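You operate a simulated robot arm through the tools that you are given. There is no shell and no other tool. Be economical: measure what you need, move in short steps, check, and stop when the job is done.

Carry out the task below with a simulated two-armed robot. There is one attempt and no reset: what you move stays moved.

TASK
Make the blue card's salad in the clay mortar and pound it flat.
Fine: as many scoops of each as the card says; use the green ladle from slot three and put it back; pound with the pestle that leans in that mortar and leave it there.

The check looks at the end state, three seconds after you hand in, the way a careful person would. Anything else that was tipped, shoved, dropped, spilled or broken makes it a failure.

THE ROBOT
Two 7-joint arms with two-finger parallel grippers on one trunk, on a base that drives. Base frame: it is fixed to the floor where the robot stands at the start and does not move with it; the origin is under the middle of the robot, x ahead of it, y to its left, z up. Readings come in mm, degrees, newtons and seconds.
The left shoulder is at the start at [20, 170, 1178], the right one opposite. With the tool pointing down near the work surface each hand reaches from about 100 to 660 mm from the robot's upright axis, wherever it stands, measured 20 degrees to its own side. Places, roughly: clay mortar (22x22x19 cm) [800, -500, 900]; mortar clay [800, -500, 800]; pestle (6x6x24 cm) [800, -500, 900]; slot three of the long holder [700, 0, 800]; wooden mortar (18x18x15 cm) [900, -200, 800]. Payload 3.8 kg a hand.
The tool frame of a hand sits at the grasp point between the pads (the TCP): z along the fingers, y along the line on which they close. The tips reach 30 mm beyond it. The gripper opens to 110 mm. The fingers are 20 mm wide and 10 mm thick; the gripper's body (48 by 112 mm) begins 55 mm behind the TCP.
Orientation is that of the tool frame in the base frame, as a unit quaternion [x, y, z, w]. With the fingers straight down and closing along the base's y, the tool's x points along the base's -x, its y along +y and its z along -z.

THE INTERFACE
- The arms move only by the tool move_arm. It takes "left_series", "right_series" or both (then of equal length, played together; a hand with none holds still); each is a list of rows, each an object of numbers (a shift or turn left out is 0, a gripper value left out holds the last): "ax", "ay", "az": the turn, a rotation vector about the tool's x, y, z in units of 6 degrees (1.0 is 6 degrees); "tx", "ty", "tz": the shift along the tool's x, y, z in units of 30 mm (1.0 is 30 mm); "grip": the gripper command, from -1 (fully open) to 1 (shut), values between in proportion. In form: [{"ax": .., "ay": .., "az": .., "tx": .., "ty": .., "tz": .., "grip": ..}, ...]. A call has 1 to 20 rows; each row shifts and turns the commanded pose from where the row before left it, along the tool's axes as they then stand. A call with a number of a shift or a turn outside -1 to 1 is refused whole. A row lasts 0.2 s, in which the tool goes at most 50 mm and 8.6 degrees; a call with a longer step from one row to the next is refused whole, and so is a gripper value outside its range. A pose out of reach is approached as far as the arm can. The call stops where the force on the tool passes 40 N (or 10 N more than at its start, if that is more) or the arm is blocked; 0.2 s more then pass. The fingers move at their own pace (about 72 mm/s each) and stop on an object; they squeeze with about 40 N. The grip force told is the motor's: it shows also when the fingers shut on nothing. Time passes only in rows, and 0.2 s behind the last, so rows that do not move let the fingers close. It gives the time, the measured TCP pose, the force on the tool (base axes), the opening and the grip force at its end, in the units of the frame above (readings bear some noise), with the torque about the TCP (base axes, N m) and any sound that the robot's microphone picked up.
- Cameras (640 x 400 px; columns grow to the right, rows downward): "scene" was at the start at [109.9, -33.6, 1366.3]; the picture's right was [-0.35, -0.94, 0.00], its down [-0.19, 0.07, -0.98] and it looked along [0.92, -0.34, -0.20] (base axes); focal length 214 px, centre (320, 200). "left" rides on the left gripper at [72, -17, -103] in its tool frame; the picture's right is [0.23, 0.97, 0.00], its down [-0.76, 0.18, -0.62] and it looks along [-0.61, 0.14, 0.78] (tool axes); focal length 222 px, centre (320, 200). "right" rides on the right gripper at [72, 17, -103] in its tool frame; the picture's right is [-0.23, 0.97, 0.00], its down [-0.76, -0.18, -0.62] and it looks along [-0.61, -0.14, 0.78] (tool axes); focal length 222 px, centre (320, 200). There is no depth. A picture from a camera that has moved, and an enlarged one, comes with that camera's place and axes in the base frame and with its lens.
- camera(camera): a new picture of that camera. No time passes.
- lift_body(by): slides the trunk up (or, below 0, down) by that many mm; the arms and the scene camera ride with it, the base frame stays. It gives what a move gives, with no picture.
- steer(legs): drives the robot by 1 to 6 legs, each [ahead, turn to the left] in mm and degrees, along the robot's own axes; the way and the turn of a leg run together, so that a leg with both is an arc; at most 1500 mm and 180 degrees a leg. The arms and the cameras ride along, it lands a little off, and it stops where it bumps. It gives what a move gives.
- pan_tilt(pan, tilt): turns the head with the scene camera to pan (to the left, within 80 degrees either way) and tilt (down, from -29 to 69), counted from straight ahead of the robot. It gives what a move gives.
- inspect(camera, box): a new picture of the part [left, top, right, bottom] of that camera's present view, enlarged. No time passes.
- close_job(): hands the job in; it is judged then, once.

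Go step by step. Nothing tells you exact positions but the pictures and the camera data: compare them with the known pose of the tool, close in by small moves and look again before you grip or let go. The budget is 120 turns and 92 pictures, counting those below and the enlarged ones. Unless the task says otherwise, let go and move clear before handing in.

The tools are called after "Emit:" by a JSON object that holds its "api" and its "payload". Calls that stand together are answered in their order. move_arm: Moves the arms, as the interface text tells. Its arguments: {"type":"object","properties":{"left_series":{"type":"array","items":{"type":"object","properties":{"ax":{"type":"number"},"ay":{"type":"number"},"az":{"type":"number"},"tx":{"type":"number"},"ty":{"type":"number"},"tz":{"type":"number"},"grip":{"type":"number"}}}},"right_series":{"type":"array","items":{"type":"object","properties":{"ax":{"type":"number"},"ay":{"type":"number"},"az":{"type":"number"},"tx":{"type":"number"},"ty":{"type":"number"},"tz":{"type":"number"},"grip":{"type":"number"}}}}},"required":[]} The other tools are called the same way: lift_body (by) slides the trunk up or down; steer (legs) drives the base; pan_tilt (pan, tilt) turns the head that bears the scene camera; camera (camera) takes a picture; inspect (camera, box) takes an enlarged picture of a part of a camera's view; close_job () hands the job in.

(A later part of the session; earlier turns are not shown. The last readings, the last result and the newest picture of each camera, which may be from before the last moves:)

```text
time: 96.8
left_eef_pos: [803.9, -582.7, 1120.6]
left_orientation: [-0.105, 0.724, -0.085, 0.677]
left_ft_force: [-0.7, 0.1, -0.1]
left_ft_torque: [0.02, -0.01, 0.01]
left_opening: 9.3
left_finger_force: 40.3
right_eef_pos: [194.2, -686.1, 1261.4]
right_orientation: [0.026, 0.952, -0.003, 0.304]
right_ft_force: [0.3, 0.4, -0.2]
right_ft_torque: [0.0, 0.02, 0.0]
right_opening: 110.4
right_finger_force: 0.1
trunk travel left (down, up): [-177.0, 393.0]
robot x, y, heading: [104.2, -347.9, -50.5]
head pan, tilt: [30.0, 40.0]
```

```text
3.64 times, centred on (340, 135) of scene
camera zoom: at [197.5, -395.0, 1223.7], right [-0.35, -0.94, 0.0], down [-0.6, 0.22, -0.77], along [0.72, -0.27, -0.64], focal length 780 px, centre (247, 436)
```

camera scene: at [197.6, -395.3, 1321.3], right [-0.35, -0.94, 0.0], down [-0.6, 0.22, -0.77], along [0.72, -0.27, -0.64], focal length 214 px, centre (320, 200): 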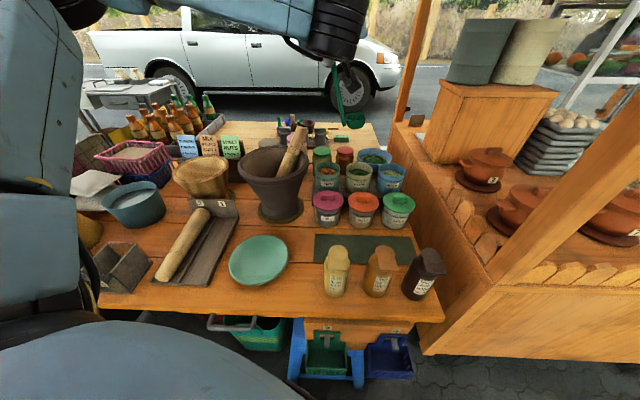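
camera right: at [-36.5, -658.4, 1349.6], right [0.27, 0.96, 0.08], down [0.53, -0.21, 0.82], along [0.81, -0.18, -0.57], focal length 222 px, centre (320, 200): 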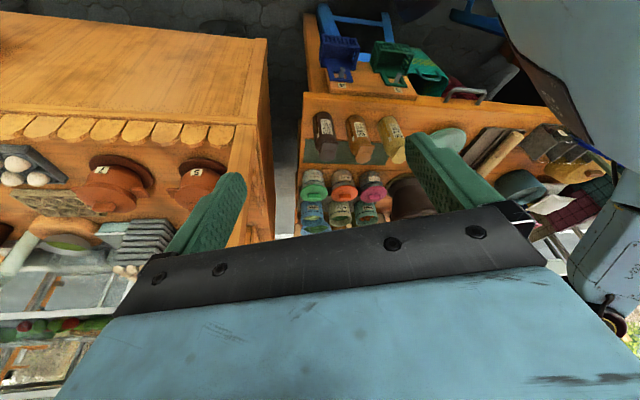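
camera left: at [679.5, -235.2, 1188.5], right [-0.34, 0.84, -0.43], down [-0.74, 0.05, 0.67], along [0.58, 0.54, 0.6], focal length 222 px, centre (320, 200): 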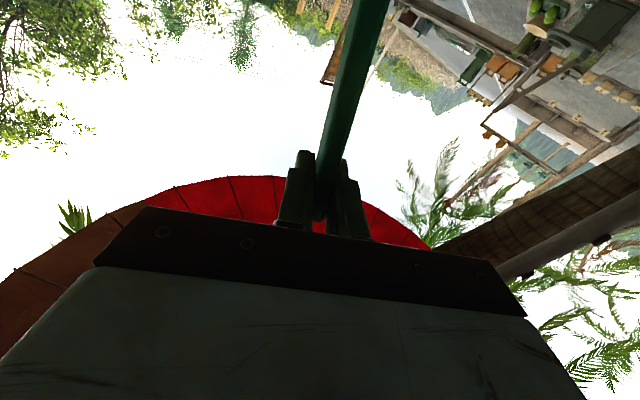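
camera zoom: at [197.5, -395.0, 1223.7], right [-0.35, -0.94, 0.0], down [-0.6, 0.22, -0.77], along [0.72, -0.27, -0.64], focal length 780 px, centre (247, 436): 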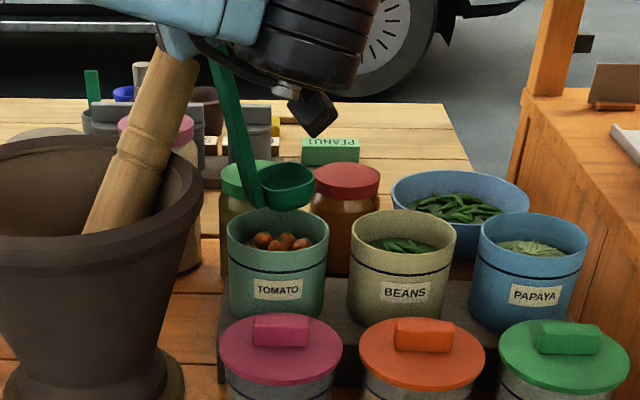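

The cup is now aligned, but the stereo also shows the pestle's top at about (830, -573, 1058), right under my fingertips, so I must not descend like this. I raise, point the fingers straight at the bench and roll the handle upright so the hand stays clear of the pestle.

Emit:
{"api": "move_arm", "payload": {"left_series": [{"tx": -0.96, "ty": -0.26, "tz": -0.07, "grip": 1}, {"tx": -0.96, "ty": -0.26, "tz": -0.07, "grip": 1}, {"tx": -0.96, "ty": -0.26, "tz": -0.07, "grip": 1}, {"ax": 0.83, "ay": 0.23, "az": 0.06, "grip": 1}, {"ax": 0.83, "ay": 0.23, "az": 0.06, "grip": 1}, {"ax": 0.83, "ay": 0.23, "az": 0.06, "grip": 1}, {"ax": 0.83, "ay": 0.23, "az": 0.06, "grip": 1}, {"ax": 0.83, "ay": 0.23, "az": 0.06, "grip": 1}, {"az": 1, "grip": 1}, {"az": 1, "grip": 1}]}}

Emit:
{"api": "inspect", "payload": {"camera": "right", "box": [300, 60, 420, 180]}}

Emit:
{"api": "inspect", "payload": {"camera": "scene", "box": [280, 40, 400, 180]}}

```text
time: 99.0
left_eef_pos: [804.7, -581.2, 1209.8]
left_orientation: [0.136, 0.719, -0.167, 0.661]
left_ft_force: [0.7, 0.6, -0.2]
left_ft_torque: [-0.01, 0.0, -0.03]
left_opening: 9.3
left_finger_force: 39.8
right_eef_pos: [194.1, -685.7, 1261.8]
right_orientation: [0.026, 0.953, -0.003, 0.302]
right_ft_force: [-0.2, 0.5, -0.3]
right_ft_torque: [0.03, -0.01, 0.04]
right_opening: 110.1
right_finger_force: 0.1
trunk travel left (down, up): [-177.0, 393.0]
robot x, y, heading: [102.9, -342.9, -50.3]
head pan, tilt: [30.0, 40.0]
```

```text
3.33 times, centred on (360, 120) of right
camera zoom: at [76.2, -663.6, 1304.9], right [0.24, 0.96, 0.14], down [0.25, -0.2, 0.95], along [0.94, -0.19, -0.29], focal length 740 px, centre (187, 467)
```

zoom: 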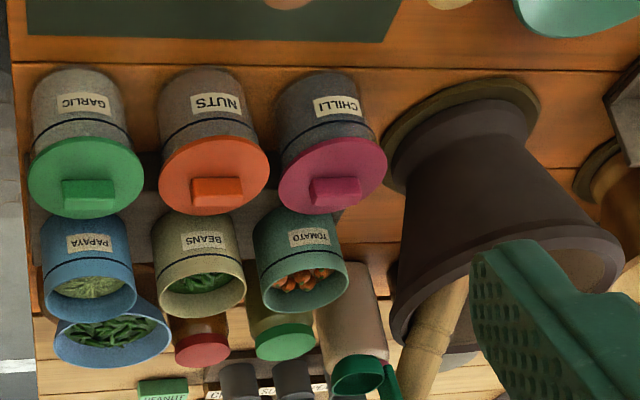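

```text
2.86 times, centred on (340, 110) of scene
camera zoom: at [197.8, -394.9, 1223.6], right [-0.35, -0.94, 0.0], down [-0.6, 0.22, -0.77], along [0.72, -0.27, -0.64], focal length 613 px, centre (263, 457)
```

zoom: 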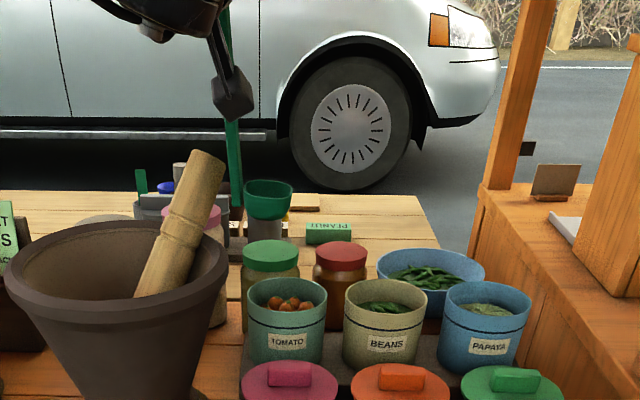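

The handle now hangs nearly upright with the hand clear to the right of the pestle. I roll 6° more, shift over the tomato tub and lower to just above its rim.

Emit:
{"api": "move_arm", "payload": {"left_series": [{"az": 1, "grip": 1}, {"tx": -0.07, "ty": -0.75, "tz": 0.49, "grip": 1}, {"tx": -0.07, "ty": -0.75, "tz": 0.49, "grip": 1}, {"tx": 1.0, "ty": -0.04, "tz": 0.07, "grip": 1}, {"tx": 1.0, "ty": -0.04, "tz": 0.07, "grip": 1}]}}

Emit:
{"api": "inspect", "payload": {"camera": "right", "box": [300, 60, 420, 180]}}

Emit:
{"api": "inspect", "payload": {"camera": "scene", "box": [280, 60, 400, 180]}}

```text
time: 100.2
left_eef_pos: [812.0, -633.8, 1148.7]
left_orientation: [0.174, 0.711, -0.132, 0.669]
left_ft_force: [-0.4, -0.4, -0.1]
left_ft_torque: [0.0, 0.0, -0.01]
left_opening: 9.2
left_finger_force: 40.1
right_eef_pos: [194.4, -685.6, 1262.3]
right_orientation: [0.027, 0.953, -0.003, 0.303]
right_ft_force: [0.9, 0.2, 1.3]
right_ft_torque: [-0.02, -0.01, -0.01]
right_opening: 110.0
right_finger_force: 0.1
trunk travel left (down, up): [-177.0, 393.0]
robot x, y, heading: [103.1, -349.3, -50.1]
head pan, tilt: [30.0, 40.0]
```

```text
3.33 times, centred on (360, 120) of right
camera zoom: at [76.4, -664.0, 1304.8], right [0.24, 0.96, 0.14], down [0.25, -0.2, 0.95], along [0.94, -0.19, -0.29], focal length 740 px, centre (187, 467)
```

zoom: 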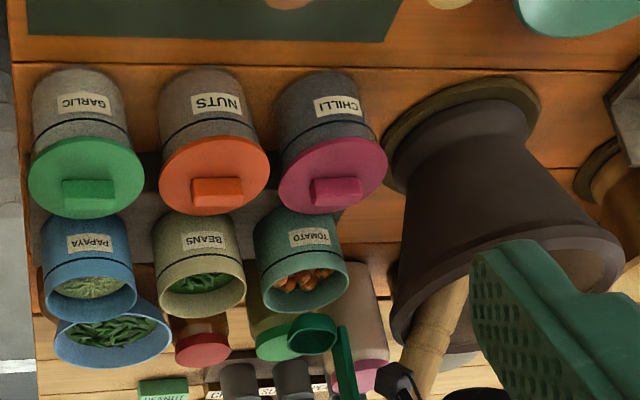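

```text
3.33 times, centred on (340, 120) of scene
camera zoom: at [198.0, -395.3, 1223.6], right [-0.35, -0.94, 0.0], down [-0.6, 0.22, -0.77], along [0.72, -0.27, -0.64], focal length 715 px, centre (253, 467)
```

zoom: 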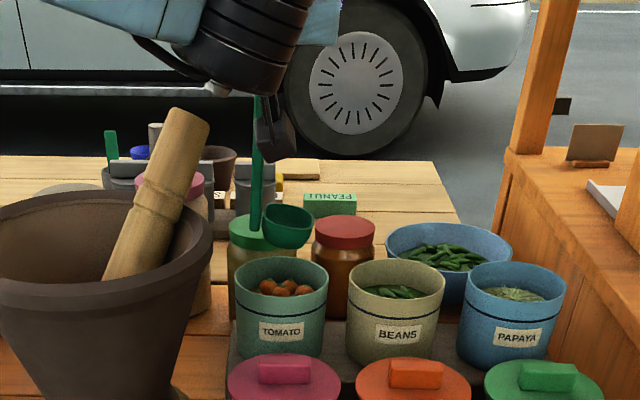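

Aligned: cup centre (811, -659), tub centre (809, -654), hand well clear of the pestle. I lower into the tub.

Emit:
{"api": "move_arm", "payload": {"left_series": [{"tx": 1.0, "ty": -0.04, "tz": 0.07, "grip": 1}, {"tx": 0.7, "ty": -0.03, "tz": 0.05, "grip": 1}, {"tx": 0.5, "ty": -0.02, "tz": 0.04, "grip": 1}, {"tx": 0.5, "ty": -0.02, "tz": 0.04, "grip": 1}, {"tx": 0.5, "ty": -0.02, "tz": 0.04, "grip": 1}]}}

Emit:
{"api": "inspect", "payload": {"camera": "scene", "box": [290, 90, 370, 170]}}

```text
time: 101.4
left_eef_pos: [811.9, -635.7, 1051.3]
left_orientation: [0.173, 0.711, -0.131, 0.669]
left_ft_force: [0.7, 0.6, -1.3]
left_ft_torque: [-0.03, -0.01, 0.03]
left_opening: 9.1
left_finger_force: 40.3
right_eef_pos: [193.7, -685.8, 1261.5]
right_orientation: [0.027, 0.953, -0.003, 0.303]
right_ft_force: [-0.3, 0.7, -0.1]
right_ft_torque: [-0.03, -0.04, -0.02]
right_opening: 110.1
right_finger_force: 0.1
trunk travel left (down, up): [-177.0, 393.0]
robot x, y, heading: [105.0, -351.2, -50.0]
head pan, tilt: [30.0, 40.0]
```

```text
5.00 times, centred on (330, 130) of scene
camera zoom: at [197.9, -395.2, 1223.6], right [-0.35, -0.94, 0.0], down [-0.6, 0.22, -0.77], along [0.72, -0.27, -0.64], focal length 1072 px, centre (270, 550)
```

zoom: 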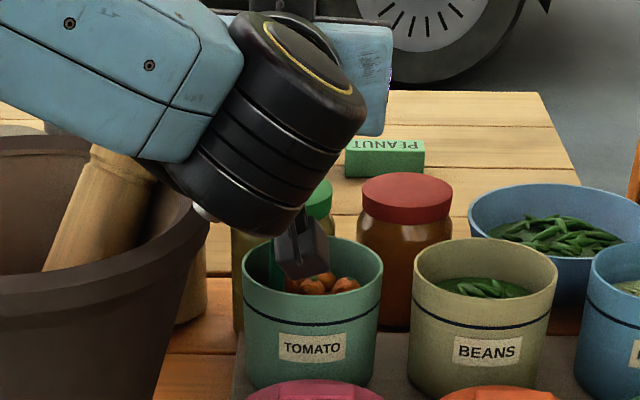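

No resistance this time; the cup is down among the tomatoes. I lift straight up and look.

Emit:
{"api": "move_arm", "payload": {"left_series": [{"tx": -0.5, "ty": 0.02, "tz": -0.04, "grip": 1}, {"tx": -1.0, "ty": 0.04, "tz": -0.07, "grip": 1}, {"tx": -1.0, "ty": 0.04, "tz": -0.07, "grip": 1}, {"tx": -1.0, "ty": 0.04, "tz": -0.07, "grip": 1}]}}

Emit:
{"api": "inspect", "payload": {"camera": "scene", "box": [290, 80, 370, 170]}}

```text
time: 102.4
left_eef_pos: [813.7, -635.6, 1159.0]
left_orientation: [0.173, 0.711, -0.131, 0.669]
left_ft_force: [0.1, 0.1, -0.7]
left_ft_torque: [0.01, 0.0, 0.01]
left_opening: 9.1
left_finger_force: 40.1
right_eef_pos: [193.8, -686.1, 1261.2]
right_orientation: [0.027, 0.952, -0.003, 0.303]
right_ft_force: [-0.5, 0.5, -0.3]
right_ft_torque: [0.01, -0.02, -0.02]
right_opening: 109.8
right_finger_force: 0.1
trunk travel left (down, up): [-177.0, 393.0]
robot x, y, heading: [102.3, -345.2, -50.7]
head pan, tilt: [30.0, 40.0]
```

```text
4.44 times, centred on (330, 125) of scene
camera zoom: at [197.3, -395.0, 1223.6], right [-0.35, -0.94, 0.0], down [-0.6, 0.22, -0.77], along [0.72, -0.27, -0.64], focal length 953 px, centre (276, 533)
```

zoom: 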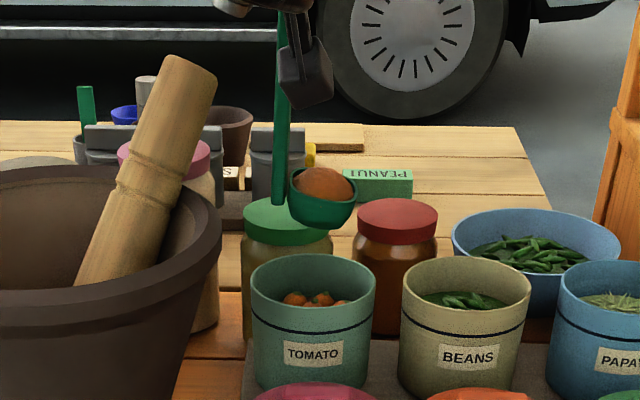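

The cup now carries one mound of tomato. I lift a bit more, draw back away from the pestle, then carry it left to the mortar.

Emit:
{"api": "move_arm", "payload": {"left_series": [{"tx": -1.0, "ty": 0.04, "tz": -0.07, "grip": 1}, {"tx": -1.0, "ty": 0.04, "tz": -0.07, "grip": 1}, {"tz": -0.95, "grip": 1}, {"tz": -0.95, "grip": 1}, {"tz": -0.95, "grip": 1}, {"tz": -0.95, "grip": 1}, {"ty": 0.87, "grip": 1}, {"ty": 0.87, "grip": 1}, {"ty": 0.87, "grip": 1}, {"ty": 0.87, "grip": 1}, {"ty": 0.87, "grip": 1}, {"ty": 0.87, "grip": 1}]}}

Emit:
{"api": "inspect", "payload": {"camera": "scene", "box": [220, 50, 400, 190]}}

Emit:
{"api": "inspect", "payload": {"camera": "right", "box": [320, 50, 480, 190]}}

```text
time: 105.0
left_eef_pos: [778.4, -444.7, 1233.8]
left_orientation: [0.173, 0.711, -0.131, 0.669]
left_ft_force: [-0.3, 0.0, -0.3]
left_ft_torque: [-0.01, 0.01, -0.03]
left_opening: 9.5
left_finger_force: 39.7
right_eef_pos: [194.8, -685.1, 1261.5]
right_orientation: [0.026, 0.953, -0.003, 0.302]
right_ft_force: [0.3, 0.2, -0.8]
right_ft_torque: [-0.02, 0.01, 0.0]
right_opening: 109.7
right_finger_force: 0.0
trunk travel left (down, up): [-177.0, 393.0]
robot x, y, heading: [104.6, -352.9, -50.4]
head pan, tilt: [30.0, 40.0]
```

```text
2.86 times, centred on (310, 120) of scene
camera zoom: at [197.9, -394.5, 1223.6], right [-0.35, -0.94, 0.0], down [-0.6, 0.22, -0.77], along [0.72, -0.27, -0.64], focal length 613 px, centre (349, 429)
```

zoom: 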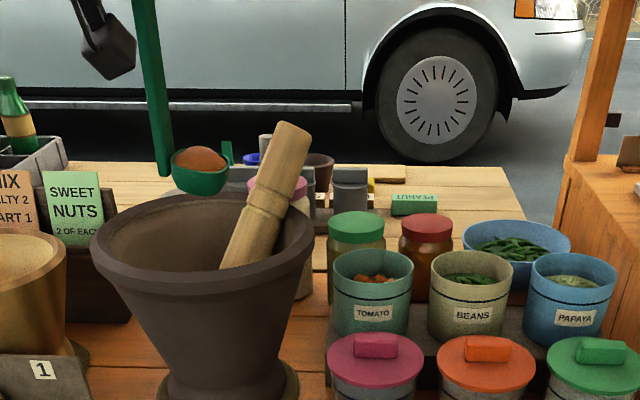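

```text
2.86 times, centred on (400, 120) of right
camera zoom: at [76.2, -663.1, 1305.0], right [0.24, 0.96, 0.14], down [0.25, -0.2, 0.95], along [0.94, -0.19, -0.29], focal length 635 px, centre (91, 429)
```

zoom: 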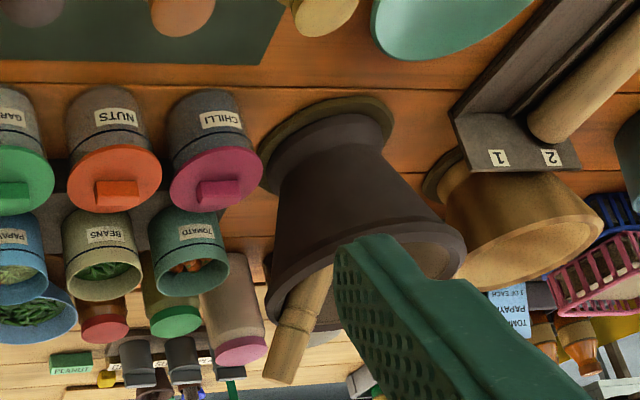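

The loaded cup is above the mortar (rim centre ≈ (787, -462, 975)), left of the pestle. I now roll the ladle while keeping the cup over the opening, to pour.

Emit:
{"api": "move_arm", "payload": {"left_series": [{"az": 1, "tx": -0.02, "ty": -0.46, "grip": 1}, {"az": 1, "tx": -0.07, "ty": -0.45, "grip": 1}, {"az": 1, "tx": -0.12, "ty": -0.44, "grip": 1}, {"az": 1, "tx": -0.16, "ty": -0.43, "grip": 1}, {"az": 1, "tx": -0.21, "ty": -0.41, "grip": 1}, {"az": 1, "tx": -0.25, "ty": -0.39, "grip": 1}, {"az": 1, "tx": -0.29, "ty": -0.36, "grip": 1}, {"az": 1, "tx": 0.09, "ty": -0.65, "grip": 1}, {"az": 1, "tx": 0.03, "ty": -0.66, "grip": 1}, {"az": 1, "tx": -0.04, "ty": -0.65, "grip": 1}, {"az": 1, "tx": -0.11, "ty": -0.65, "grip": 1}, {"az": 1, "tx": -0.17, "ty": -0.63, "grip": 1}, {"az": 1, "tx": -0.13, "ty": -0.03, "grip": 1}, {"az": 1, "tx": -0.13, "ty": -0.02, "grip": 1}, {"az": 1, "grip": 1}, {"az": 1, "grip": 1}, {"grip": 1}, {"grip": 1}]}}

Emit:
{"api": "inspect", "payload": {"camera": "scene", "box": [220, 50, 400, 190]}}

```text
time: 108.8
left_eef_pos: [703.6, -591.6, 1157.0]
left_orientation: [0.644, 0.347, 0.41, 0.545]
left_ft_force: [-0.1, 0.2, -1.0]
left_ft_torque: [-0.08, 0.06, 0.02]
left_opening: 9.1
left_finger_force: 39.9
right_eef_pos: [195.9, -686.6, 1261.6]
right_orientation: [0.026, 0.952, -0.003, 0.303]
right_ft_force: [-0.2, -1.4, -0.3]
right_ft_torque: [0.01, 0.01, 0.02]
right_opening: 109.9
right_finger_force: 0.1
trunk travel left (down, up): [-177.0, 393.0]
robot x, y, heading: [104.6, -347.1, -50.6]
head pan, tilt: [30.0, 40.0]
```

```text
2.86 times, centred on (310, 120) of scene
camera zoom: at [197.6, -395.1, 1223.6], right [-0.35, -0.94, 0.0], down [-0.6, 0.22, -0.77], along [0.72, -0.27, -0.64], focal length 613 px, centre (349, 429)
```

zoom: 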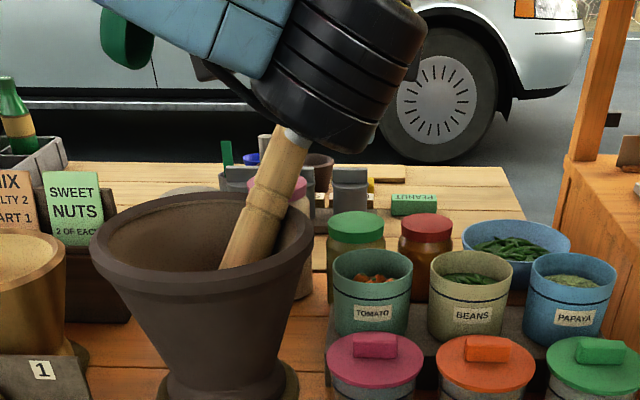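

The cup has tipped out over the mortar and is empty. I raise it, move right, and roll it back upright on the way to the papaya tub.

Emit:
{"api": "move_arm", "payload": {"left_series": [{"tx": -0.6, "ty": 1, "grip": 1}, {"tx": -1, "ty": 0.9, "grip": 1}, {"tx": -1, "ty": 0.9, "grip": 1}, {"tx": -1, "ty": 0.3, "grip": 1}, {"az": -1, "grip": 1}, {"az": -1, "grip": 1}, {"az": -1, "grip": 1}, {"az": -1, "grip": 1}, {"az": -1, "grip": 1}, {"az": -1, "grip": 1}, {"az": -1, "grip": 1}, {"az": -1, "grip": 1}, {"az": -1, "grip": 1}, {"az": -1, "grip": 1}, {"az": -1, "grip": 1}, {"az": -1, "grip": 1}, {"az": -1, "grip": 1}, {"az": -1, "grip": 1}, {"az": -1, "grip": 1}, {"az": -1, "grip": 1}]}}

Emit:
{"api": "inspect", "payload": {"camera": "scene", "box": [220, 40, 420, 190]}}

```text
time: 113.0
left_eef_pos: [667.5, -637.8, 1191.0]
left_orientation: [0.173, 0.711, -0.133, 0.669]
left_ft_force: [0.5, 0.4, -1.2]
left_ft_torque: [0.04, -0.01, -0.01]
left_opening: 9.0
left_finger_force: 40.1
left hand out of reach, approached as far as the arm can: row 2, 3, 4
right_eef_pos: [193.4, -686.0, 1261.2]
right_orientation: [0.027, 0.952, -0.004, 0.303]
right_ft_force: [-0.8, -0.4, -0.1]
right_ft_torque: [-0.01, 0.01, 0.0]
right_opening: 110.1
right_finger_force: 0.0
trunk travel left (down, up): [-177.0, 393.0]
robot x, y, heading: [104.7, -348.1, -50.3]
head pan, tilt: [30.0, 40.0]
```

```text
2.67 times, centred on (320, 115) of scene
camera zoom: at [197.6, -395.1, 1223.6], right [-0.35, -0.94, 0.0], down [-0.6, 0.22, -0.77], along [0.72, -0.27, -0.64], focal length 572 px, centre (320, 427)
```

zoom: 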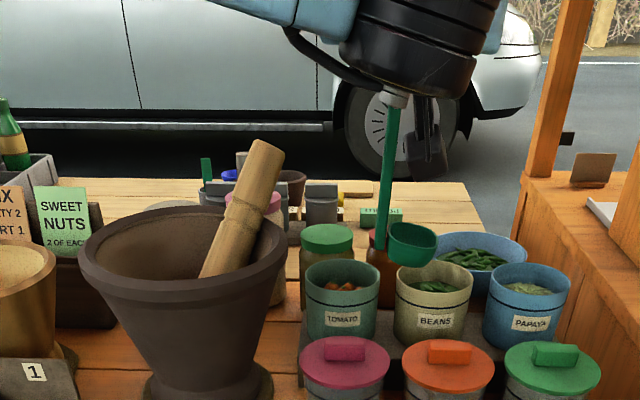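

The ladle is upright and empty again and the bench is clean. I yaw the hand 20° right and carry the cup over the papaya tub.

Emit:
{"api": "move_arm", "payload": {"left_series": [{"ax": 0.83, "ay": -0.04, "az": 0.06, "grip": 1}, {"ax": 0.83, "ay": -0.04, "az": 0.06, "grip": 1}, {"ax": 0.83, "ay": -0.04, "az": 0.06, "grip": 1}, {"ax": 0.83, "ay": -0.04, "az": 0.06, "grip": 1}, {"tx": -0.09, "ty": -0.48, "tz": 0.92, "grip": 1}, {"tx": -0.09, "ty": -0.48, "tz": 0.92, "grip": 1}, {"tx": -0.09, "ty": -0.48, "tz": 0.92, "grip": 1}, {"tx": -0.09, "ty": -0.48, "tz": 0.92, "grip": 1}, {"tx": -0.09, "ty": -0.48, "tz": 0.92, "grip": 1}, {"tx": -0.09, "ty": -0.48, "tz": 0.92, "grip": 1}, {"tx": -0.09, "ty": -0.48, "tz": 0.92, "grip": 1}]}}

Emit:
{"api": "inspect", "payload": {"camera": "scene", "box": [300, 40, 440, 180]}}

Emit:
{"api": "inspect", "payload": {"camera": "right", "box": [270, 60, 410, 190]}}

```text
time: 115.4
left_eef_pos: [724.7, -750.3, 1187.7]
left_orientation: [0.294, 0.669, -0.246, 0.637]
left_ft_force: [0.0, 0.1, -1.5]
left_ft_torque: [0.02, 0.01, 0.04]
left_opening: 9.4
left_finger_force: 40.6
left hand out of reach, approached as far as the arm can: row 8, 9, 10, 11
right_eef_pos: [194.0, -685.3, 1262.8]
right_orientation: [0.026, 0.953, -0.003, 0.303]
right_ft_force: [0.1, 0.0, -0.3]
right_ft_torque: [0.02, 0.03, -0.01]
right_opening: 110.0
right_finger_force: 0.2
trunk travel left (down, up): [-177.0, 393.0]
robot x, y, heading: [102.7, -347.6, -50.4]
head pan, tilt: [30.0, 40.0]
```

```text
2.86 times, centred on (370, 110) of scene
camera zoom: at [197.6, -395.1, 1223.6], right [-0.35, -0.94, 0.0], down [-0.6, 0.22, -0.77], along [0.72, -0.27, -0.64], focal length 613 px, centre (177, 457)
```

zoom: 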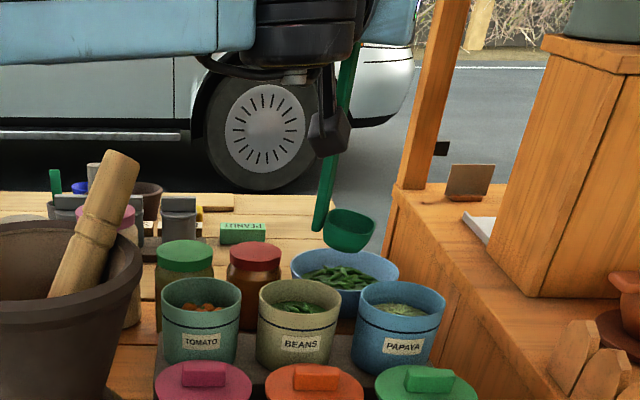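

```text
3.08 times, centred on (340, 125) of right
camera zoom: at [76.0, -663.8, 1304.8], right [0.24, 0.96, 0.14], down [0.25, -0.2, 0.95], along [0.94, -0.19, -0.29], focal length 684 px, centre (258, 431)
```

zoom: 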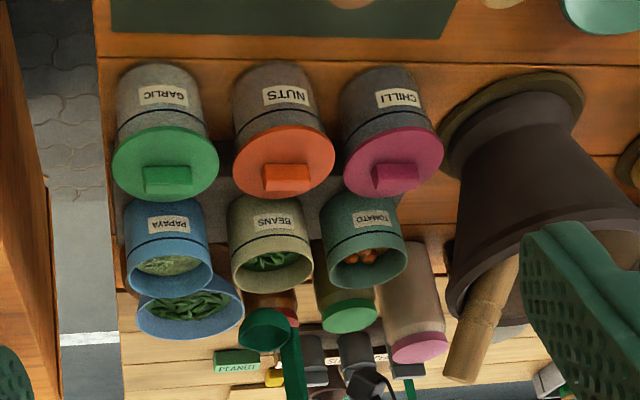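

The papaya tub is beyond this base position. I will reposition the base about 150 mm to the right by a short back-and-forth; first I raise the trunk so the ladle clears the pestle, and draw the right hand in.

Emit:
{"api": "move_arm", "payload": {"right_series": [{"tx": 1}, {"tx": 1}, {"tx": 1}, {"tx": 1}, {"tx": 1}], "left_series": [{"tz": -0.6, "grip": 1}, {"tz": -0.6, "grip": 1}, {"tz": -0.6, "grip": 1}, {"tz": -0.6, "grip": 1}, {"tz": -0.6, "grip": 1}]}}

Emit:
{"api": "lift_body", "payload": {"by": 170}}

Emit:
{"api": "steer", "payload": {"legs": [[0, 44], [-200, 0]]}}

```text
time: 116.6
left_eef_pos: [660.2, -684.8, 1194.2]
left_orientation: [0.294, 0.67, -0.245, 0.637]
left_ft_force: [0.3, 0.1, -0.5]
left_ft_torque: [0.03, 0.0, 0.0]
left_opening: 9.2
left_finger_force: 39.7
right_eef_pos: [70.0, -678.1, 1176.8]
right_orientation: [0.026, 0.952, -0.003, 0.304]
right_ft_force: [-0.1, -0.6, 0.3]
right_ft_torque: [0.01, 0.0, 0.02]
right_opening: 109.8
right_finger_force: 0.1
trunk travel left (down, up): [-177.0, 393.0]
robot x, y, heading: [100.3, -351.4, -50.4]
head pan, tilt: [30.0, 40.0]
```

```text
time: 118.5
left_eef_pos: [660.5, -685.9, 1365.6]
left_orientation: [0.295, 0.67, -0.245, 0.636]
left_ft_force: [0.0, 1.1, -1.3]
left_ft_torque: [0.0, 0.0, 0.01]
left_opening: 9.5
left_finger_force: 39.8
right_eef_pos: [71.2, -679.0, 1346.4]
right_orientation: [0.027, 0.953, -0.003, 0.302]
right_ft_force: [0.5, -0.3, -0.5]
right_ft_torque: [0.01, 0.02, 0.01]
right_opening: 109.9
right_finger_force: 0.1
trunk travel left (down, up): [-347.0, 223.0]
robot x, y, heading: [102.3, -347.6, -50.0]
head pan, tilt: [30.0, 40.0]
```

```text
time: 122.2
left_eef_pos: [537.5, -177.7, 1365.0]
left_orientation: [0.019, 0.731, 0.012, 0.682]
left_ft_force: [-1.2, 0.0, -0.8]
left_ft_torque: [-0.03, 0.03, -0.01]
left_opening: 9.0
left_finger_force: 39.5
right_eef_pos: [111.6, -585.7, 1346.9]
right_orientation: [-0.335, 0.892, 0.112, 0.281]
right_ft_force: [0.5, -0.3, -0.4]
right_ft_torque: [0.0, 0.02, 0.0]
right_opening: 109.9
right_finger_force: 0.0
trunk travel left (down, up): [-347.0, 223.0]
robot x, y, heading: [-100.7, -328.7, -6.3]
head pan, tilt: [30.0, 40.0]
```

Clean so far. Now I turn to -50° again and drive in at the new, more right-hand line, then look with the raised head into the mortar and at the tubs.

Emit:
{"api": "steer", "payload": {"legs": [[0, -43.7], [190, 0]]}}

Emit:
{"api": "pan_tilt", "payload": {"pan": 40, "tilt": 40}}

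Emit:
{"api": "camera", "payload": {"camera": "scene"}}

```text
time: 125.8
left_eef_pos: [583.3, -808.8, 1363.9]
left_orientation: [0.294, 0.67, -0.245, 0.636]
left_ft_force: [0.1, -0.2, 0.0]
left_ft_torque: [0.01, -0.01, -0.01]
left_opening: 9.6
left_finger_force: 39.7
right_eef_pos: [-7.0, -803.1, 1346.9]
right_orientation: [0.027, 0.953, -0.003, 0.303]
right_ft_force: [-0.4, -0.6, -0.4]
right_ft_torque: [0.02, -0.02, -0.03]
right_opening: 109.8
right_finger_force: 0.1
trunk travel left (down, up): [-347.0, 223.0]
robot x, y, heading: [20.5, -472.0, -50.1]
head pan, tilt: [30.0, 40.0]
```

```text
time: 126.5
left_eef_pos: [582.8, -809.2, 1364.8]
left_orientation: [0.294, 0.67, -0.244, 0.636]
left_ft_force: [0.1, 0.3, -0.2]
left_ft_torque: [-0.01, -0.02, 0.0]
left_opening: 9.5
left_finger_force: 39.8
right_eef_pos: [-7.7, -802.8, 1346.8]
right_orientation: [0.025, 0.953, -0.003, 0.303]
right_ft_force: [0.1, -0.1, -0.8]
right_ft_torque: [-0.04, -0.01, -0.01]
right_opening: 109.7
right_finger_force: 0.1
trunk travel left (down, up): [-347.0, 223.0]
robot x, y, heading: [25.6, -473.9, -50.2]
head pan, tilt: [40.0, 40.0]
```

```text
26 pictures are left
camera scene: at [122.9, -504.7, 1393.6], right [-0.18, -0.98, 0.0], down [-0.63, 0.12, -0.77], along [0.75, -0.14, -0.64], focal length 214 px, centre (320, 200)
```

scene: 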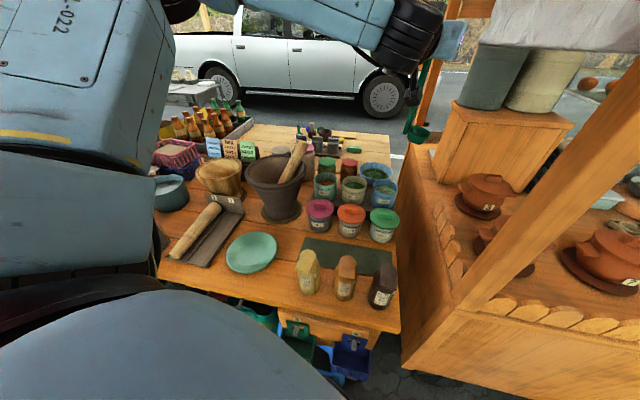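

I stand at the new line (n≈219, s≈420). I bring the ladle over the papaya tub and lower the trunk, then check with both cameras.

Emit:
{"api": "move_arm", "payload": {"left_series": [{"tx": 0.23, "ty": 0.52, "tz": 0.91, "grip": 1}, {"tx": 0.23, "ty": 0.52, "tz": 0.91, "grip": 1}, {"tx": 0.23, "ty": 0.52, "tz": 0.91, "grip": 1}, {"tx": 0.23, "ty": 0.52, "tz": 0.91, "grip": 1}, {"tx": 0.23, "ty": 0.52, "tz": 0.91, "grip": 1}]}}

Emit:
{"api": "lift_body", "payload": {"by": -130}}

Emit:
{"api": "inspect", "payload": {"camera": "scene", "box": [300, 40, 440, 180]}}

Emit:
{"api": "inspect", "payload": {"camera": "right", "box": [270, 60, 430, 200]}}

```text
time: 127.7
left_eef_pos: [735.8, -847.7, 1320.7]
left_orientation: [0.294, 0.67, -0.244, 0.636]
left_ft_force: [0.7, -0.1, 0.1]
left_ft_torque: [0.03, 0.0, -0.02]
left_opening: 9.2
left_finger_force: 40.3
right_eef_pos: [-6.4, -803.3, 1346.9]
right_orientation: [0.026, 0.952, -0.003, 0.305]
right_ft_force: [-0.3, 0.4, 0.3]
right_ft_torque: [0.01, 0.03, -0.01]
right_opening: 110.2
right_finger_force: 0.0
trunk travel left (down, up): [-347.0, 223.0]
robot x, y, heading: [23.8, -470.5, -50.4]
head pan, tilt: [40.0, 40.0]
```

```text
time: 129.3
left_eef_pos: [734.4, -848.4, 1193.2]
left_orientation: [0.293, 0.67, -0.245, 0.637]
left_ft_force: [0.1, -0.8, -0.7]
left_ft_torque: [-0.01, 0.0, 0.0]
left_opening: 9.2
left_finger_force: 39.9
right_eef_pos: [-7.6, -803.1, 1218.4]
right_orientation: [0.026, 0.953, -0.004, 0.303]
right_ft_force: [0.4, 0.7, -0.4]
right_ft_torque: [-0.03, -0.02, -0.01]
right_opening: 109.9
right_finger_force: 0.0
trunk travel left (down, up): [-217.0, 353.0]
robot x, y, heading: [24.7, -475.3, -50.1]
head pan, tilt: [40.0, 40.0]
```

```text
2.86 times, centred on (370, 110) of scene
camera zoom: at [123.1, -504.8, 1263.7], right [-0.18, -0.98, 0.0], down [-0.63, 0.12, -0.77], along [0.75, -0.14, -0.64], focal length 613 px, centre (177, 457)
```

zoom: 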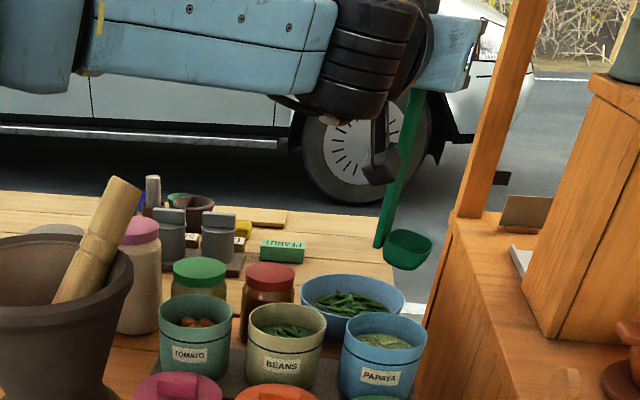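

```text
2.86 times, centred on (350, 130) of right
camera zoom: at [-125.1, -780.2, 1260.3], right [0.23, 0.96, 0.14], down [0.25, -0.2, 0.95], along [0.94, -0.19, -0.29], focal length 635 px, centre (234, 400)
```

zoom: 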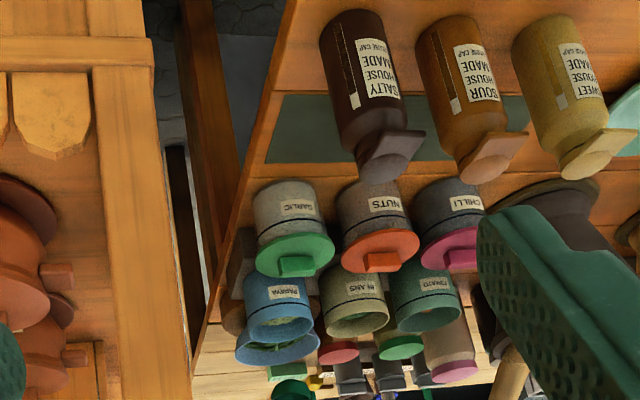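

Both views agree: cup (717, -868) over papaya centre (718, -866). I lower it 139 mm into the tub, then lift it back out.

Emit:
{"api": "move_arm", "payload": {"left_series": [{"tx": 1.0, "ty": -0.04, "tz": 0.07, "grip": 1}, {"tx": 1.0, "ty": -0.04, "tz": 0.07, "grip": 1}, {"tx": 0.7, "ty": -0.03, "tz": 0.05, "grip": 1}, {"tx": 0.5, "ty": -0.02, "tz": 0.04, "grip": 1}, {"tx": 0.5, "ty": -0.02, "tz": 0.04, "grip": 1}, {"tx": 0.5, "ty": -0.02, "tz": 0.04, "grip": 1}, {"tx": 0.45, "ty": -0.02, "tz": 0.03, "grip": 1}]}}

```text
time: 130.9
left_eef_pos: [735.2, -851.9, 1147.7]
left_orientation: [0.293, 0.676, -0.241, 0.632]
left_ft_force: [-0.8, 0.2, -0.5]
left_ft_torque: [-0.01, -0.02, 0.02]
left_opening: 9.2
left_finger_force: 40.7
left hand out of reach, approached as far as the arm can: row 2, 3, 4, 5, 6, 7
right_eef_pos: [-6.5, -802.1, 1216.7]
right_orientation: [0.026, 0.953, -0.003, 0.303]
right_ft_force: [0.2, -0.5, 0.3]
right_ft_torque: [0.03, -0.03, -0.01]
right_opening: 109.9
right_finger_force: 0.1
trunk travel left (down, up): [-217.0, 353.0]
robot x, y, heading: [24.0, -470.2, -50.4]
head pan, tilt: [40.0, 40.0]
```

The arm bottoms out at z 1148, so I lower the remaining 93 mm with the trunk.

Emit:
{"api": "lift_body", "payload": {"by": -93}}

Emit:
{"api": "inspect", "payload": {"camera": "scene", "box": [330, 40, 430, 140]}}

```text
time: 132.1
left_eef_pos: [734.9, -852.6, 1056.4]
left_orientation: [0.294, 0.675, -0.242, 0.632]
left_ft_force: [-0.7, 0.2, -1.3]
left_ft_torque: [0.0, 0.01, 0.0]
left_opening: 9.3
left_finger_force: 39.7
right_eef_pos: [-6.9, -802.4, 1123.6]
right_orientation: [0.025, 0.953, -0.003, 0.303]
right_ft_force: [0.5, -0.2, -0.7]
right_ft_torque: [0.02, 0.02, 0.02]
right_opening: 110.0
right_finger_force: 0.2
trunk travel left (down, up): [-124.0, 446.0]
robot x, y, heading: [22.2, -471.4, -50.3]
head pan, tilt: [40.0, 40.0]
```

```text
4.00 times, centred on (380, 90) of scene
camera zoom: at [123.1, -504.8, 1170.7], right [-0.18, -0.98, 0.0], down [-0.63, 0.12, -0.77], along [0.75, -0.14, -0.64], focal length 858 px, centre (80, 640)
```

zoom: 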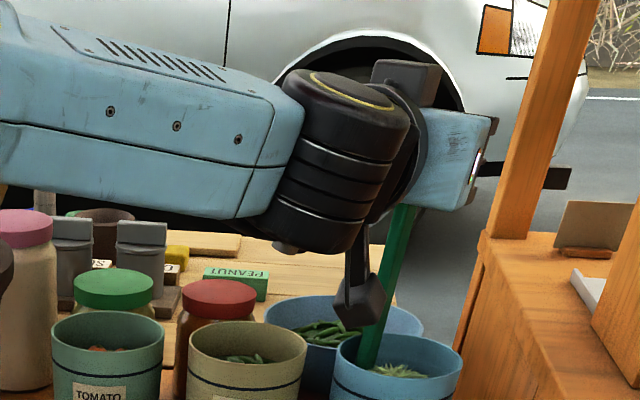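

The cup is in the papaya with no force. I raise the trunk and look.

Emit:
{"api": "lift_body", "payload": {"by": 135}}

Emit:
{"api": "inspect", "payload": {"camera": "scene", "box": [320, 60, 440, 170]}}

```text
time: 133.8
left_eef_pos: [735.7, -852.9, 1189.8]
left_orientation: [0.294, 0.676, -0.241, 0.631]
left_ft_force: [0.0, 0.1, -0.7]
left_ft_torque: [0.06, -0.01, 0.0]
left_opening: 9.2
left_finger_force: 39.8
right_eef_pos: [-7.6, -803.3, 1258.3]
right_orientation: [0.026, 0.953, -0.003, 0.303]
right_ft_force: [0.7, -0.4, 0.5]
right_ft_torque: [-0.04, 0.0, 0.03]
right_opening: 110.0
right_finger_force: 0.1
trunk travel left (down, up): [-259.0, 311.0]
robot x, y, heading: [22.0, -471.3, -50.2]
head pan, tilt: [40.0, 40.0]
```

```text
3.64 times, centred on (380, 115) of scene
camera zoom: at [123.2, -505.0, 1305.5], right [-0.18, -0.98, 0.0], down [-0.63, 0.12, -0.77], along [0.75, -0.14, -0.64], focal length 780 px, centre (102, 509)
```

zoom: 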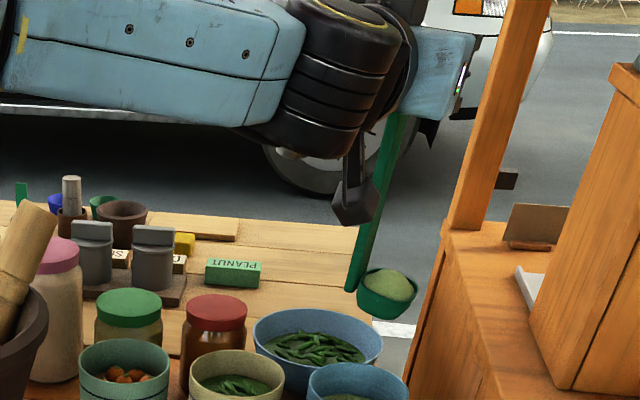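

One scoop of papaya is in the cup. I raise 40 mm, draw back from the tubs, point the fingers at the bench and carry it left over the mortar.

Emit:
{"api": "lift_body", "payload": {"by": 45}}

Emit:
{"api": "move_arm", "payload": {"left_series": [{"tx": 0.04, "ty": -0.3, "tz": -0.81, "grip": 1}, {"tx": 0.04, "ty": -0.3, "tz": -0.81, "grip": 1}, {"tx": 0.04, "ty": -0.3, "tz": -0.81, "grip": 1}, {"tx": 0.04, "ty": -0.3, "tz": -0.81, "grip": 1}, {"tx": 0.04, "ty": -0.3, "tz": -0.81, "grip": 1}, {"ax": -0.83, "ay": 0.04, "az": -0.06, "grip": 1}, {"ax": -0.83, "ay": 0.04, "az": -0.06, "grip": 1}, {"ax": -0.83, "ay": 0.04, "az": -0.06, "grip": 1}, {"ax": -0.83, "ay": 0.04, "az": -0.06, "grip": 1}]}}

```text
time: 134.6
left_eef_pos: [735.4, -853.8, 1235.2]
left_orientation: [0.294, 0.676, -0.242, 0.631]
left_ft_force: [0.6, -0.3, -1.1]
left_ft_torque: [0.01, -0.04, 0.01]
left_opening: 9.2
left_finger_force: 39.9
right_eef_pos: [-5.8, -802.4, 1304.9]
right_orientation: [0.027, 0.952, -0.003, 0.303]
right_ft_force: [0.0, 0.1, 0.0]
right_ft_torque: [-0.01, 0.03, -0.03]
right_opening: 109.9
right_finger_force: 0.1
trunk travel left (down, up): [-304.0, 266.0]
robot x, y, heading: [24.2, -472.9, -50.2]
head pan, tilt: [40.0, 40.0]
```

```text
time: 136.6
left_eef_pos: [622.5, -794.6, 1240.1]
left_orientation: [0.173, 0.716, -0.126, 0.664]
left_ft_force: [0.1, -0.5, -1.2]
left_ft_torque: [0.02, -0.02, 0.01]
left_opening: 9.4
left_finger_force: 40.1
left hand out of reach, approached as far as the arm can: row 2
right_eef_pos: [-7.0, -801.6, 1303.8]
right_orientation: [0.026, 0.953, -0.003, 0.303]
right_ft_force: [0.4, -0.9, -0.2]
right_ft_torque: [0.01, -0.01, 0.01]
right_opening: 109.9
right_finger_force: 0.1
trunk travel left (down, up): [-304.0, 266.0]
robot x, y, heading: [23.8, -468.2, -50.4]
head pan, tilt: [40.0, 40.0]
```

Emit:
{"api": "move_arm", "payload": {"left_series": [{"ty": 0.91, "grip": 1}, {"ty": 0.91, "grip": 1}, {"ty": 0.91, "grip": 1}, {"ty": 0.91, "grip": 1}, {"ty": 0.91, "grip": 1}, {"ty": 0.91, "grip": 1}, {"ty": 0.91, "grip": 1}, {"ty": 0.91, "grip": 1}, {"ty": 0.91, "grip": 1}, {"ty": 0.91, "grip": 1}, {"ty": 0.91, "grip": 1}, {"ty": 0.91, "grip": 1}, {"ty": 0.91, "grip": 1}, {"ty": 0.91, "grip": 1}]}}

Emit:
{"api": "inspect", "payload": {"camera": "scene", "box": [200, 50, 380, 210]}}

```text
time: 139.6
left_eef_pos: [783.2, -445.0, 1260.9]
left_orientation: [0.174, 0.716, -0.127, 0.664]
left_ft_force: [-0.2, 0.9, -0.9]
left_ft_torque: [0.03, 0.01, 0.01]
left_opening: 9.2
left_finger_force: 40.0
right_eef_pos: [-7.0, -802.2, 1304.5]
right_orientation: [0.026, 0.953, -0.003, 0.303]
right_ft_force: [0.8, -0.7, -0.4]
right_ft_torque: [0.01, -0.02, -0.01]
right_opening: 110.2
right_finger_force: 0.0
trunk travel left (down, up): [-304.0, 266.0]
robot x, y, heading: [18.5, -470.8, -50.5]
head pan, tilt: [40.0, 40.0]
```

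```text
2.50 times, centred on (290, 130) of scene
camera zoom: at [123.3, -504.1, 1350.6], right [-0.18, -0.98, 0.0], down [-0.63, 0.11, -0.77], along [0.75, -0.14, -0.64], focal length 536 px, centre (395, 375)
```

zoom: 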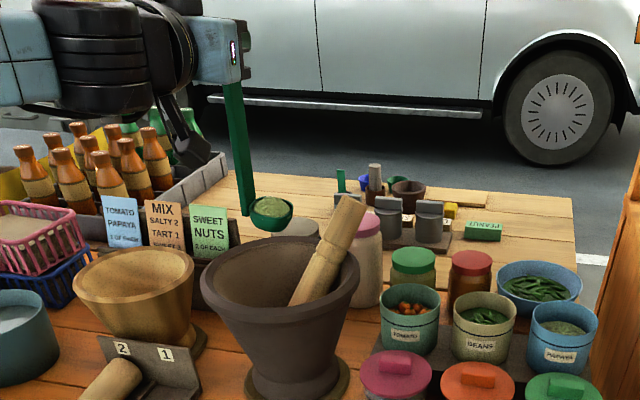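

Same place as for the first pour, load intact. I repeat the same pouring roll.

Emit:
{"api": "move_arm", "payload": {"left_series": [{"az": 1, "tx": 0.3, "ty": -0.46, "grip": 1}, {"az": 1, "tx": 0.2, "ty": -0.45, "grip": 1}, {"az": 1, "tx": 0.15, "ty": -0.48, "grip": 1}, {"az": 1, "tx": -0.16, "ty": -0.43, "grip": 1}, {"az": 1, "tx": -0.21, "ty": -0.41, "grip": 1}, {"az": 1, "tx": -0.25, "ty": -0.39, "grip": 1}, {"az": 1, "tx": -0.29, "ty": -0.36, "grip": 1}, {"az": 1, "tx": 0.09, "ty": -0.65, "grip": 1}, {"az": 1, "tx": 0.03, "ty": -0.66, "grip": 1}, {"az": 1, "tx": -0.04, "ty": -0.65, "grip": 1}, {"az": 1, "tx": -0.11, "ty": -0.65, "grip": 1}, {"az": 1, "tx": -0.17, "ty": -0.63, "grip": 1}, {"az": 1, "tx": -0.13, "ty": -0.03, "grip": 1}, {"az": 1, "tx": -0.13, "ty": -0.02, "grip": 1}, {"az": 1, "grip": 1}, {"az": 1, "grip": 1}, {"grip": 1}, {"grip": 1}]}}

Emit:
{"api": "inspect", "payload": {"camera": "scene", "box": [180, 40, 400, 220]}}

```text
time: 143.4
left_eef_pos: [715.9, -565.8, 1265.4]
left_orientation: [0.579, 0.439, 0.289, 0.623]
left_ft_force: [-0.1, 0.1, -1.2]
left_ft_torque: [-0.08, 0.03, -0.02]
left_opening: 9.0
left_finger_force: 40.0
left hand out of reach, approached as far as the arm can: row 6, 7, 8, 9, 10, 11, 12, 15
right_eef_pos: [-6.6, -803.1, 1305.1]
right_orientation: [0.026, 0.953, -0.003, 0.303]
right_ft_force: [-0.7, 0.7, 0.3]
right_ft_torque: [0.01, 0.04, 0.0]
right_opening: 110.4
right_finger_force: 0.0
trunk travel left (down, up): [-304.0, 266.0]
robot x, y, heading: [28.3, -474.6, -50.1]
head pan, tilt: [40.0, 40.0]
```

```text
2.22 times, centred on (290, 130) of scene
camera zoom: at [123.8, -505.4, 1350.5], right [-0.18, -0.98, 0.0], down [-0.63, 0.12, -0.77], along [0.75, -0.14, -0.64], focal length 477 px, centre (387, 356)
```

zoom: 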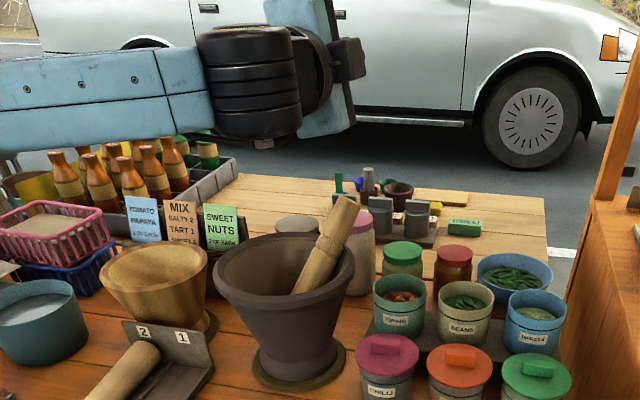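

The ladle has been tipped past 90° over the mortar. I roll it back upright and raise the trunk to see the cup and look down into the mortar.

Emit:
{"api": "move_arm", "payload": {"left_series": [{"az": -1, "grip": 1}, {"az": -1, "grip": 1}, {"az": -1, "grip": 1}, {"az": -1, "grip": 1}, {"az": -1, "grip": 1}, {"az": -1, "grip": 1}, {"az": -1, "grip": 1}, {"az": -1, "grip": 1}, {"az": -1, "grip": 1}, {"az": -1, "grip": 1}, {"az": -1, "grip": 1}, {"az": -1, "grip": 1}, {"az": -1, "grip": 1}]}}

Emit:
{"api": "lift_body", "payload": {"by": 220}}

Emit:
{"api": "pan_tilt", "payload": {"pan": 42, "tilt": 52}}

Emit:
{"api": "inspect", "payload": {"camera": "scene", "box": [200, 20, 420, 180]}}

```text
time: 146.2
left_eef_pos: [713.7, -565.3, 1264.9]
left_orientation: [0.173, 0.705, -0.167, 0.667]
left_ft_force: [0.3, 0.2, -1.6]
left_ft_torque: [0.02, 0.0, -0.02]
left_opening: 9.3
left_finger_force: 40.0
right_eef_pos: [-7.3, -803.3, 1303.5]
right_orientation: [0.027, 0.952, -0.004, 0.304]
right_ft_force: [-0.4, 0.4, 0.0]
right_ft_torque: [-0.02, 0.0, 0.02]
right_opening: 110.0
right_finger_force: 0.2
trunk travel left (down, up): [-304.0, 266.0]
robot x, y, heading: [20.6, -469.9, -50.1]
head pan, tilt: [40.0, 40.0]
```

```text
time: 148.6
left_eef_pos: [714.8, -566.1, 1485.2]
left_orientation: [0.173, 0.705, -0.166, 0.667]
left_ft_force: [-0.8, -0.3, -0.8]
left_ft_torque: [0.03, 0.02, -0.01]
left_opening: 9.1
left_finger_force: 39.9
right_eef_pos: [-6.9, -802.9, 1523.0]
right_orientation: [0.028, 0.953, -0.004, 0.303]
right_ft_force: [0.2, -0.1, 0.1]
right_ft_torque: [-0.01, 0.01, -0.01]
right_opening: 109.9
right_finger_force: 0.1
trunk travel left (down, up): [-524.0, 46.0]
robot x, y, heading: [24.7, -471.8, -50.3]
head pan, tilt: [40.0, 40.0]
```

```text
time: 149.3
left_eef_pos: [714.0, -565.5, 1485.1]
left_orientation: [0.174, 0.704, -0.167, 0.667]
left_ft_force: [-0.7, -0.7, -1.0]
left_ft_torque: [0.02, 0.01, -0.01]
left_opening: 9.1
left_finger_force: 40.6
right_eef_pos: [-7.7, -801.9, 1523.3]
right_orientation: [0.026, 0.952, -0.003, 0.304]
right_ft_force: [0.6, 1.1, -0.1]
right_ft_torque: [0.0, 0.02, 0.03]
right_opening: 110.1
right_finger_force: 0.1
trunk travel left (down, up): [-524.0, 46.0]
robot x, y, heading: [24.8, -473.2, -50.1]
head pan, tilt: [42.0, 52.0]
```

```text
2.50 times, centred on (310, 100) of scene
camera zoom: at [113.8, -500.5, 1553.8], right [-0.14, -0.99, 0.0], down [-0.78, 0.11, -0.62], along [0.61, -0.09, -0.79], focal length 536 px, centre (345, 450)
```

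zoom: 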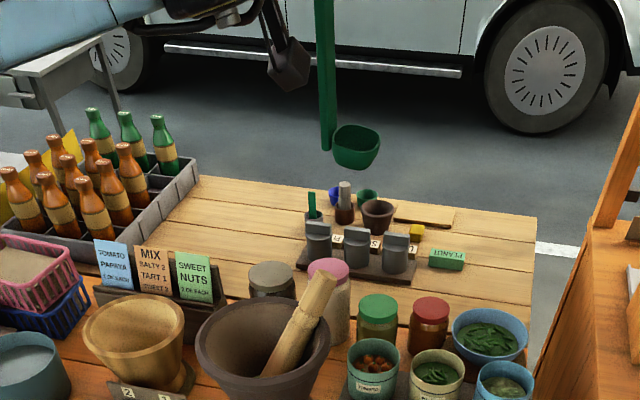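

The cup is empty and nothing is spilt. I zoom into the mortar.

Emit:
{"api": "inspect", "payload": {"camera": "scene", "box": [265, 125, 345, 185]}}

```text
6.67 times, centred on (305, 155) of scene
camera zoom: at [113.8, -500.5, 1553.8], right [-0.14, -0.99, 0.0], down [-0.78, 0.11, -0.62], along [0.61, -0.09, -0.79], focal length 1430 px, centre (420, 500)
```

zoom: 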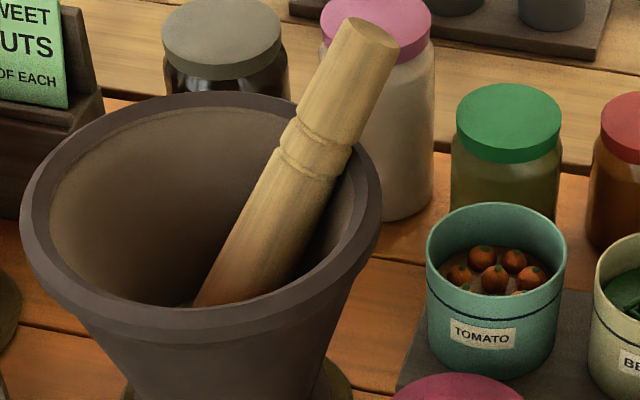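

Greenish contents show at the bottom of the mortar, and the tubs are tidy. Now I take the ladle home: back off, square up and return to the earlier station in front of the holder, keeping the trunk high.

Emit:
{"api": "steer", "payload": {"legs": [[-300, 0], [0, 25], [365, 0]]}}

```text
time: 154.6
left_eef_pos: [825.3, -190.3, 1486.0]
left_orientation: [0.018, 0.725, -0.019, 0.688]
left_ft_force: [-0.3, -0.2, 0.0]
left_ft_torque: [0.02, 0.0, -0.02]
left_opening: 9.4
left_finger_force: 39.9
right_eef_pos: [271.5, -708.7, 1523.9]
right_orientation: [-0.181, 0.936, 0.063, 0.296]
right_ft_force: [-0.2, -0.3, -0.2]
right_ft_torque: [0.01, 0.02, 0.02]
right_opening: 109.9
right_finger_force: 0.0
trunk travel left (down, up): [-524.0, 46.0]
robot x, y, heading: [159.9, -395.6, -25.5]
head pan, tilt: [42.0, 52.0]
```

I am back at the pick-up station (160, -396, -25.5°). I turn the hand to the exact orientation it had at the pick-up while moving back over the holder.

Emit:
{"api": "move_arm", "payload": {"left_series": [{"ax": -0.935, "ay": -0.056, "az": -0.208, "ty": 0.55, "tz": -0.56, "grip": 1}, {"ax": -0.935, "ay": -0.056, "az": -0.208, "ty": 0.6, "tz": -0.51, "grip": 1}, {"ax": -0.935, "ay": -0.056, "az": -0.208, "ty": 0.65, "tz": -0.44, "grip": 1}, {"ax": -0.935, "ay": -0.056, "az": -0.208, "ty": 0.69, "tz": -0.38, "grip": 1}, {"ax": -0.935, "ay": -0.056, "az": -0.208, "ty": 0.72, "tz": -0.32, "grip": 1}, {"ax": -0.935, "ay": -0.056, "az": -0.208, "ty": 0.75, "tz": -0.24, "grip": 1}, {"ax": -0.935, "ay": -0.056, "az": -0.208, "ty": 0.76, "tz": -0.18, "grip": 1}, {"ax": -0.935, "ay": -0.056, "az": -0.208, "ty": 0.78, "tz": -0.11, "grip": 1}, {"ax": -0.935, "ay": -0.056, "az": -0.208, "ty": 0.78, "tz": -0.03, "grip": 1}, {"ax": -0.935, "ay": -0.056, "az": -0.208, "ty": 0.78, "tz": 0.04, "grip": 1}, {"ax": -0.935, "ay": -0.056, "az": -0.208, "ty": 0.78, "tz": 0.11, "grip": 1}, {"ax": -0.935, "ay": -0.056, "az": -0.208, "ty": 0.77, "tz": 0.19, "grip": 1}]}}

```text
time: 157.2
left_eef_pos: [825.5, -98.5, 1473.7]
left_orientation: [-0.143, 0.727, 0.072, 0.667]
left_ft_force: [0.3, 0.5, -0.6]
left_ft_torque: [0.03, 0.02, 0.03]
left_opening: 9.3
left_finger_force: 40.4
left hand out of reach, approached as far as the arm can: row 1, 2, 3, 4, 5, 6, 7, 8, 9, 10, 12
right_eef_pos: [272.4, -707.7, 1524.2]
right_orientation: [-0.181, 0.936, 0.062, 0.297]
right_ft_force: [-0.4, -0.2, 0.0]
right_ft_torque: [0.0, -0.02, 0.0]
right_opening: 109.9
right_finger_force: 0.0
trunk travel left (down, up): [-524.0, 46.0]
robot x, y, heading: [164.0, -396.9, -25.3]
head pan, tilt: [42.0, 52.0]
```

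The arm cannot turn that way from here. On the way out it turned freely at about (758, -165), so I go back to that point first.

Emit:
{"api": "move_arm", "payload": {"left_series": [{"tx": -0.23, "ty": -0.51, "tz": -0.96, "grip": 1}, {"tx": -0.23, "ty": -0.51, "tz": -0.96, "grip": 1}, {"tx": -0.23, "ty": -0.51, "tz": -0.96, "grip": 1}, {"grip": 1}]}}

```text
time: 158.2
left_eef_pos: [757.3, -166.0, 1504.3]
left_orientation: [-0.14, 0.725, 0.072, 0.671]
left_ft_force: [0.2, 0.1, -0.4]
left_ft_torque: [0.0, 0.02, 0.0]
left_opening: 9.3
left_finger_force: 39.9
right_eef_pos: [271.7, -708.3, 1523.7]
right_orientation: [-0.18, 0.936, 0.063, 0.297]
right_ft_force: [0.9, 0.1, -0.8]
right_ft_torque: [-0.01, -0.02, 0.03]
right_opening: 110.0
right_finger_force: 0.1
trunk travel left (down, up): [-524.0, 46.0]
robot x, y, heading: [159.7, -396.2, -25.2]
head pan, tilt: [42.0, 52.0]
```

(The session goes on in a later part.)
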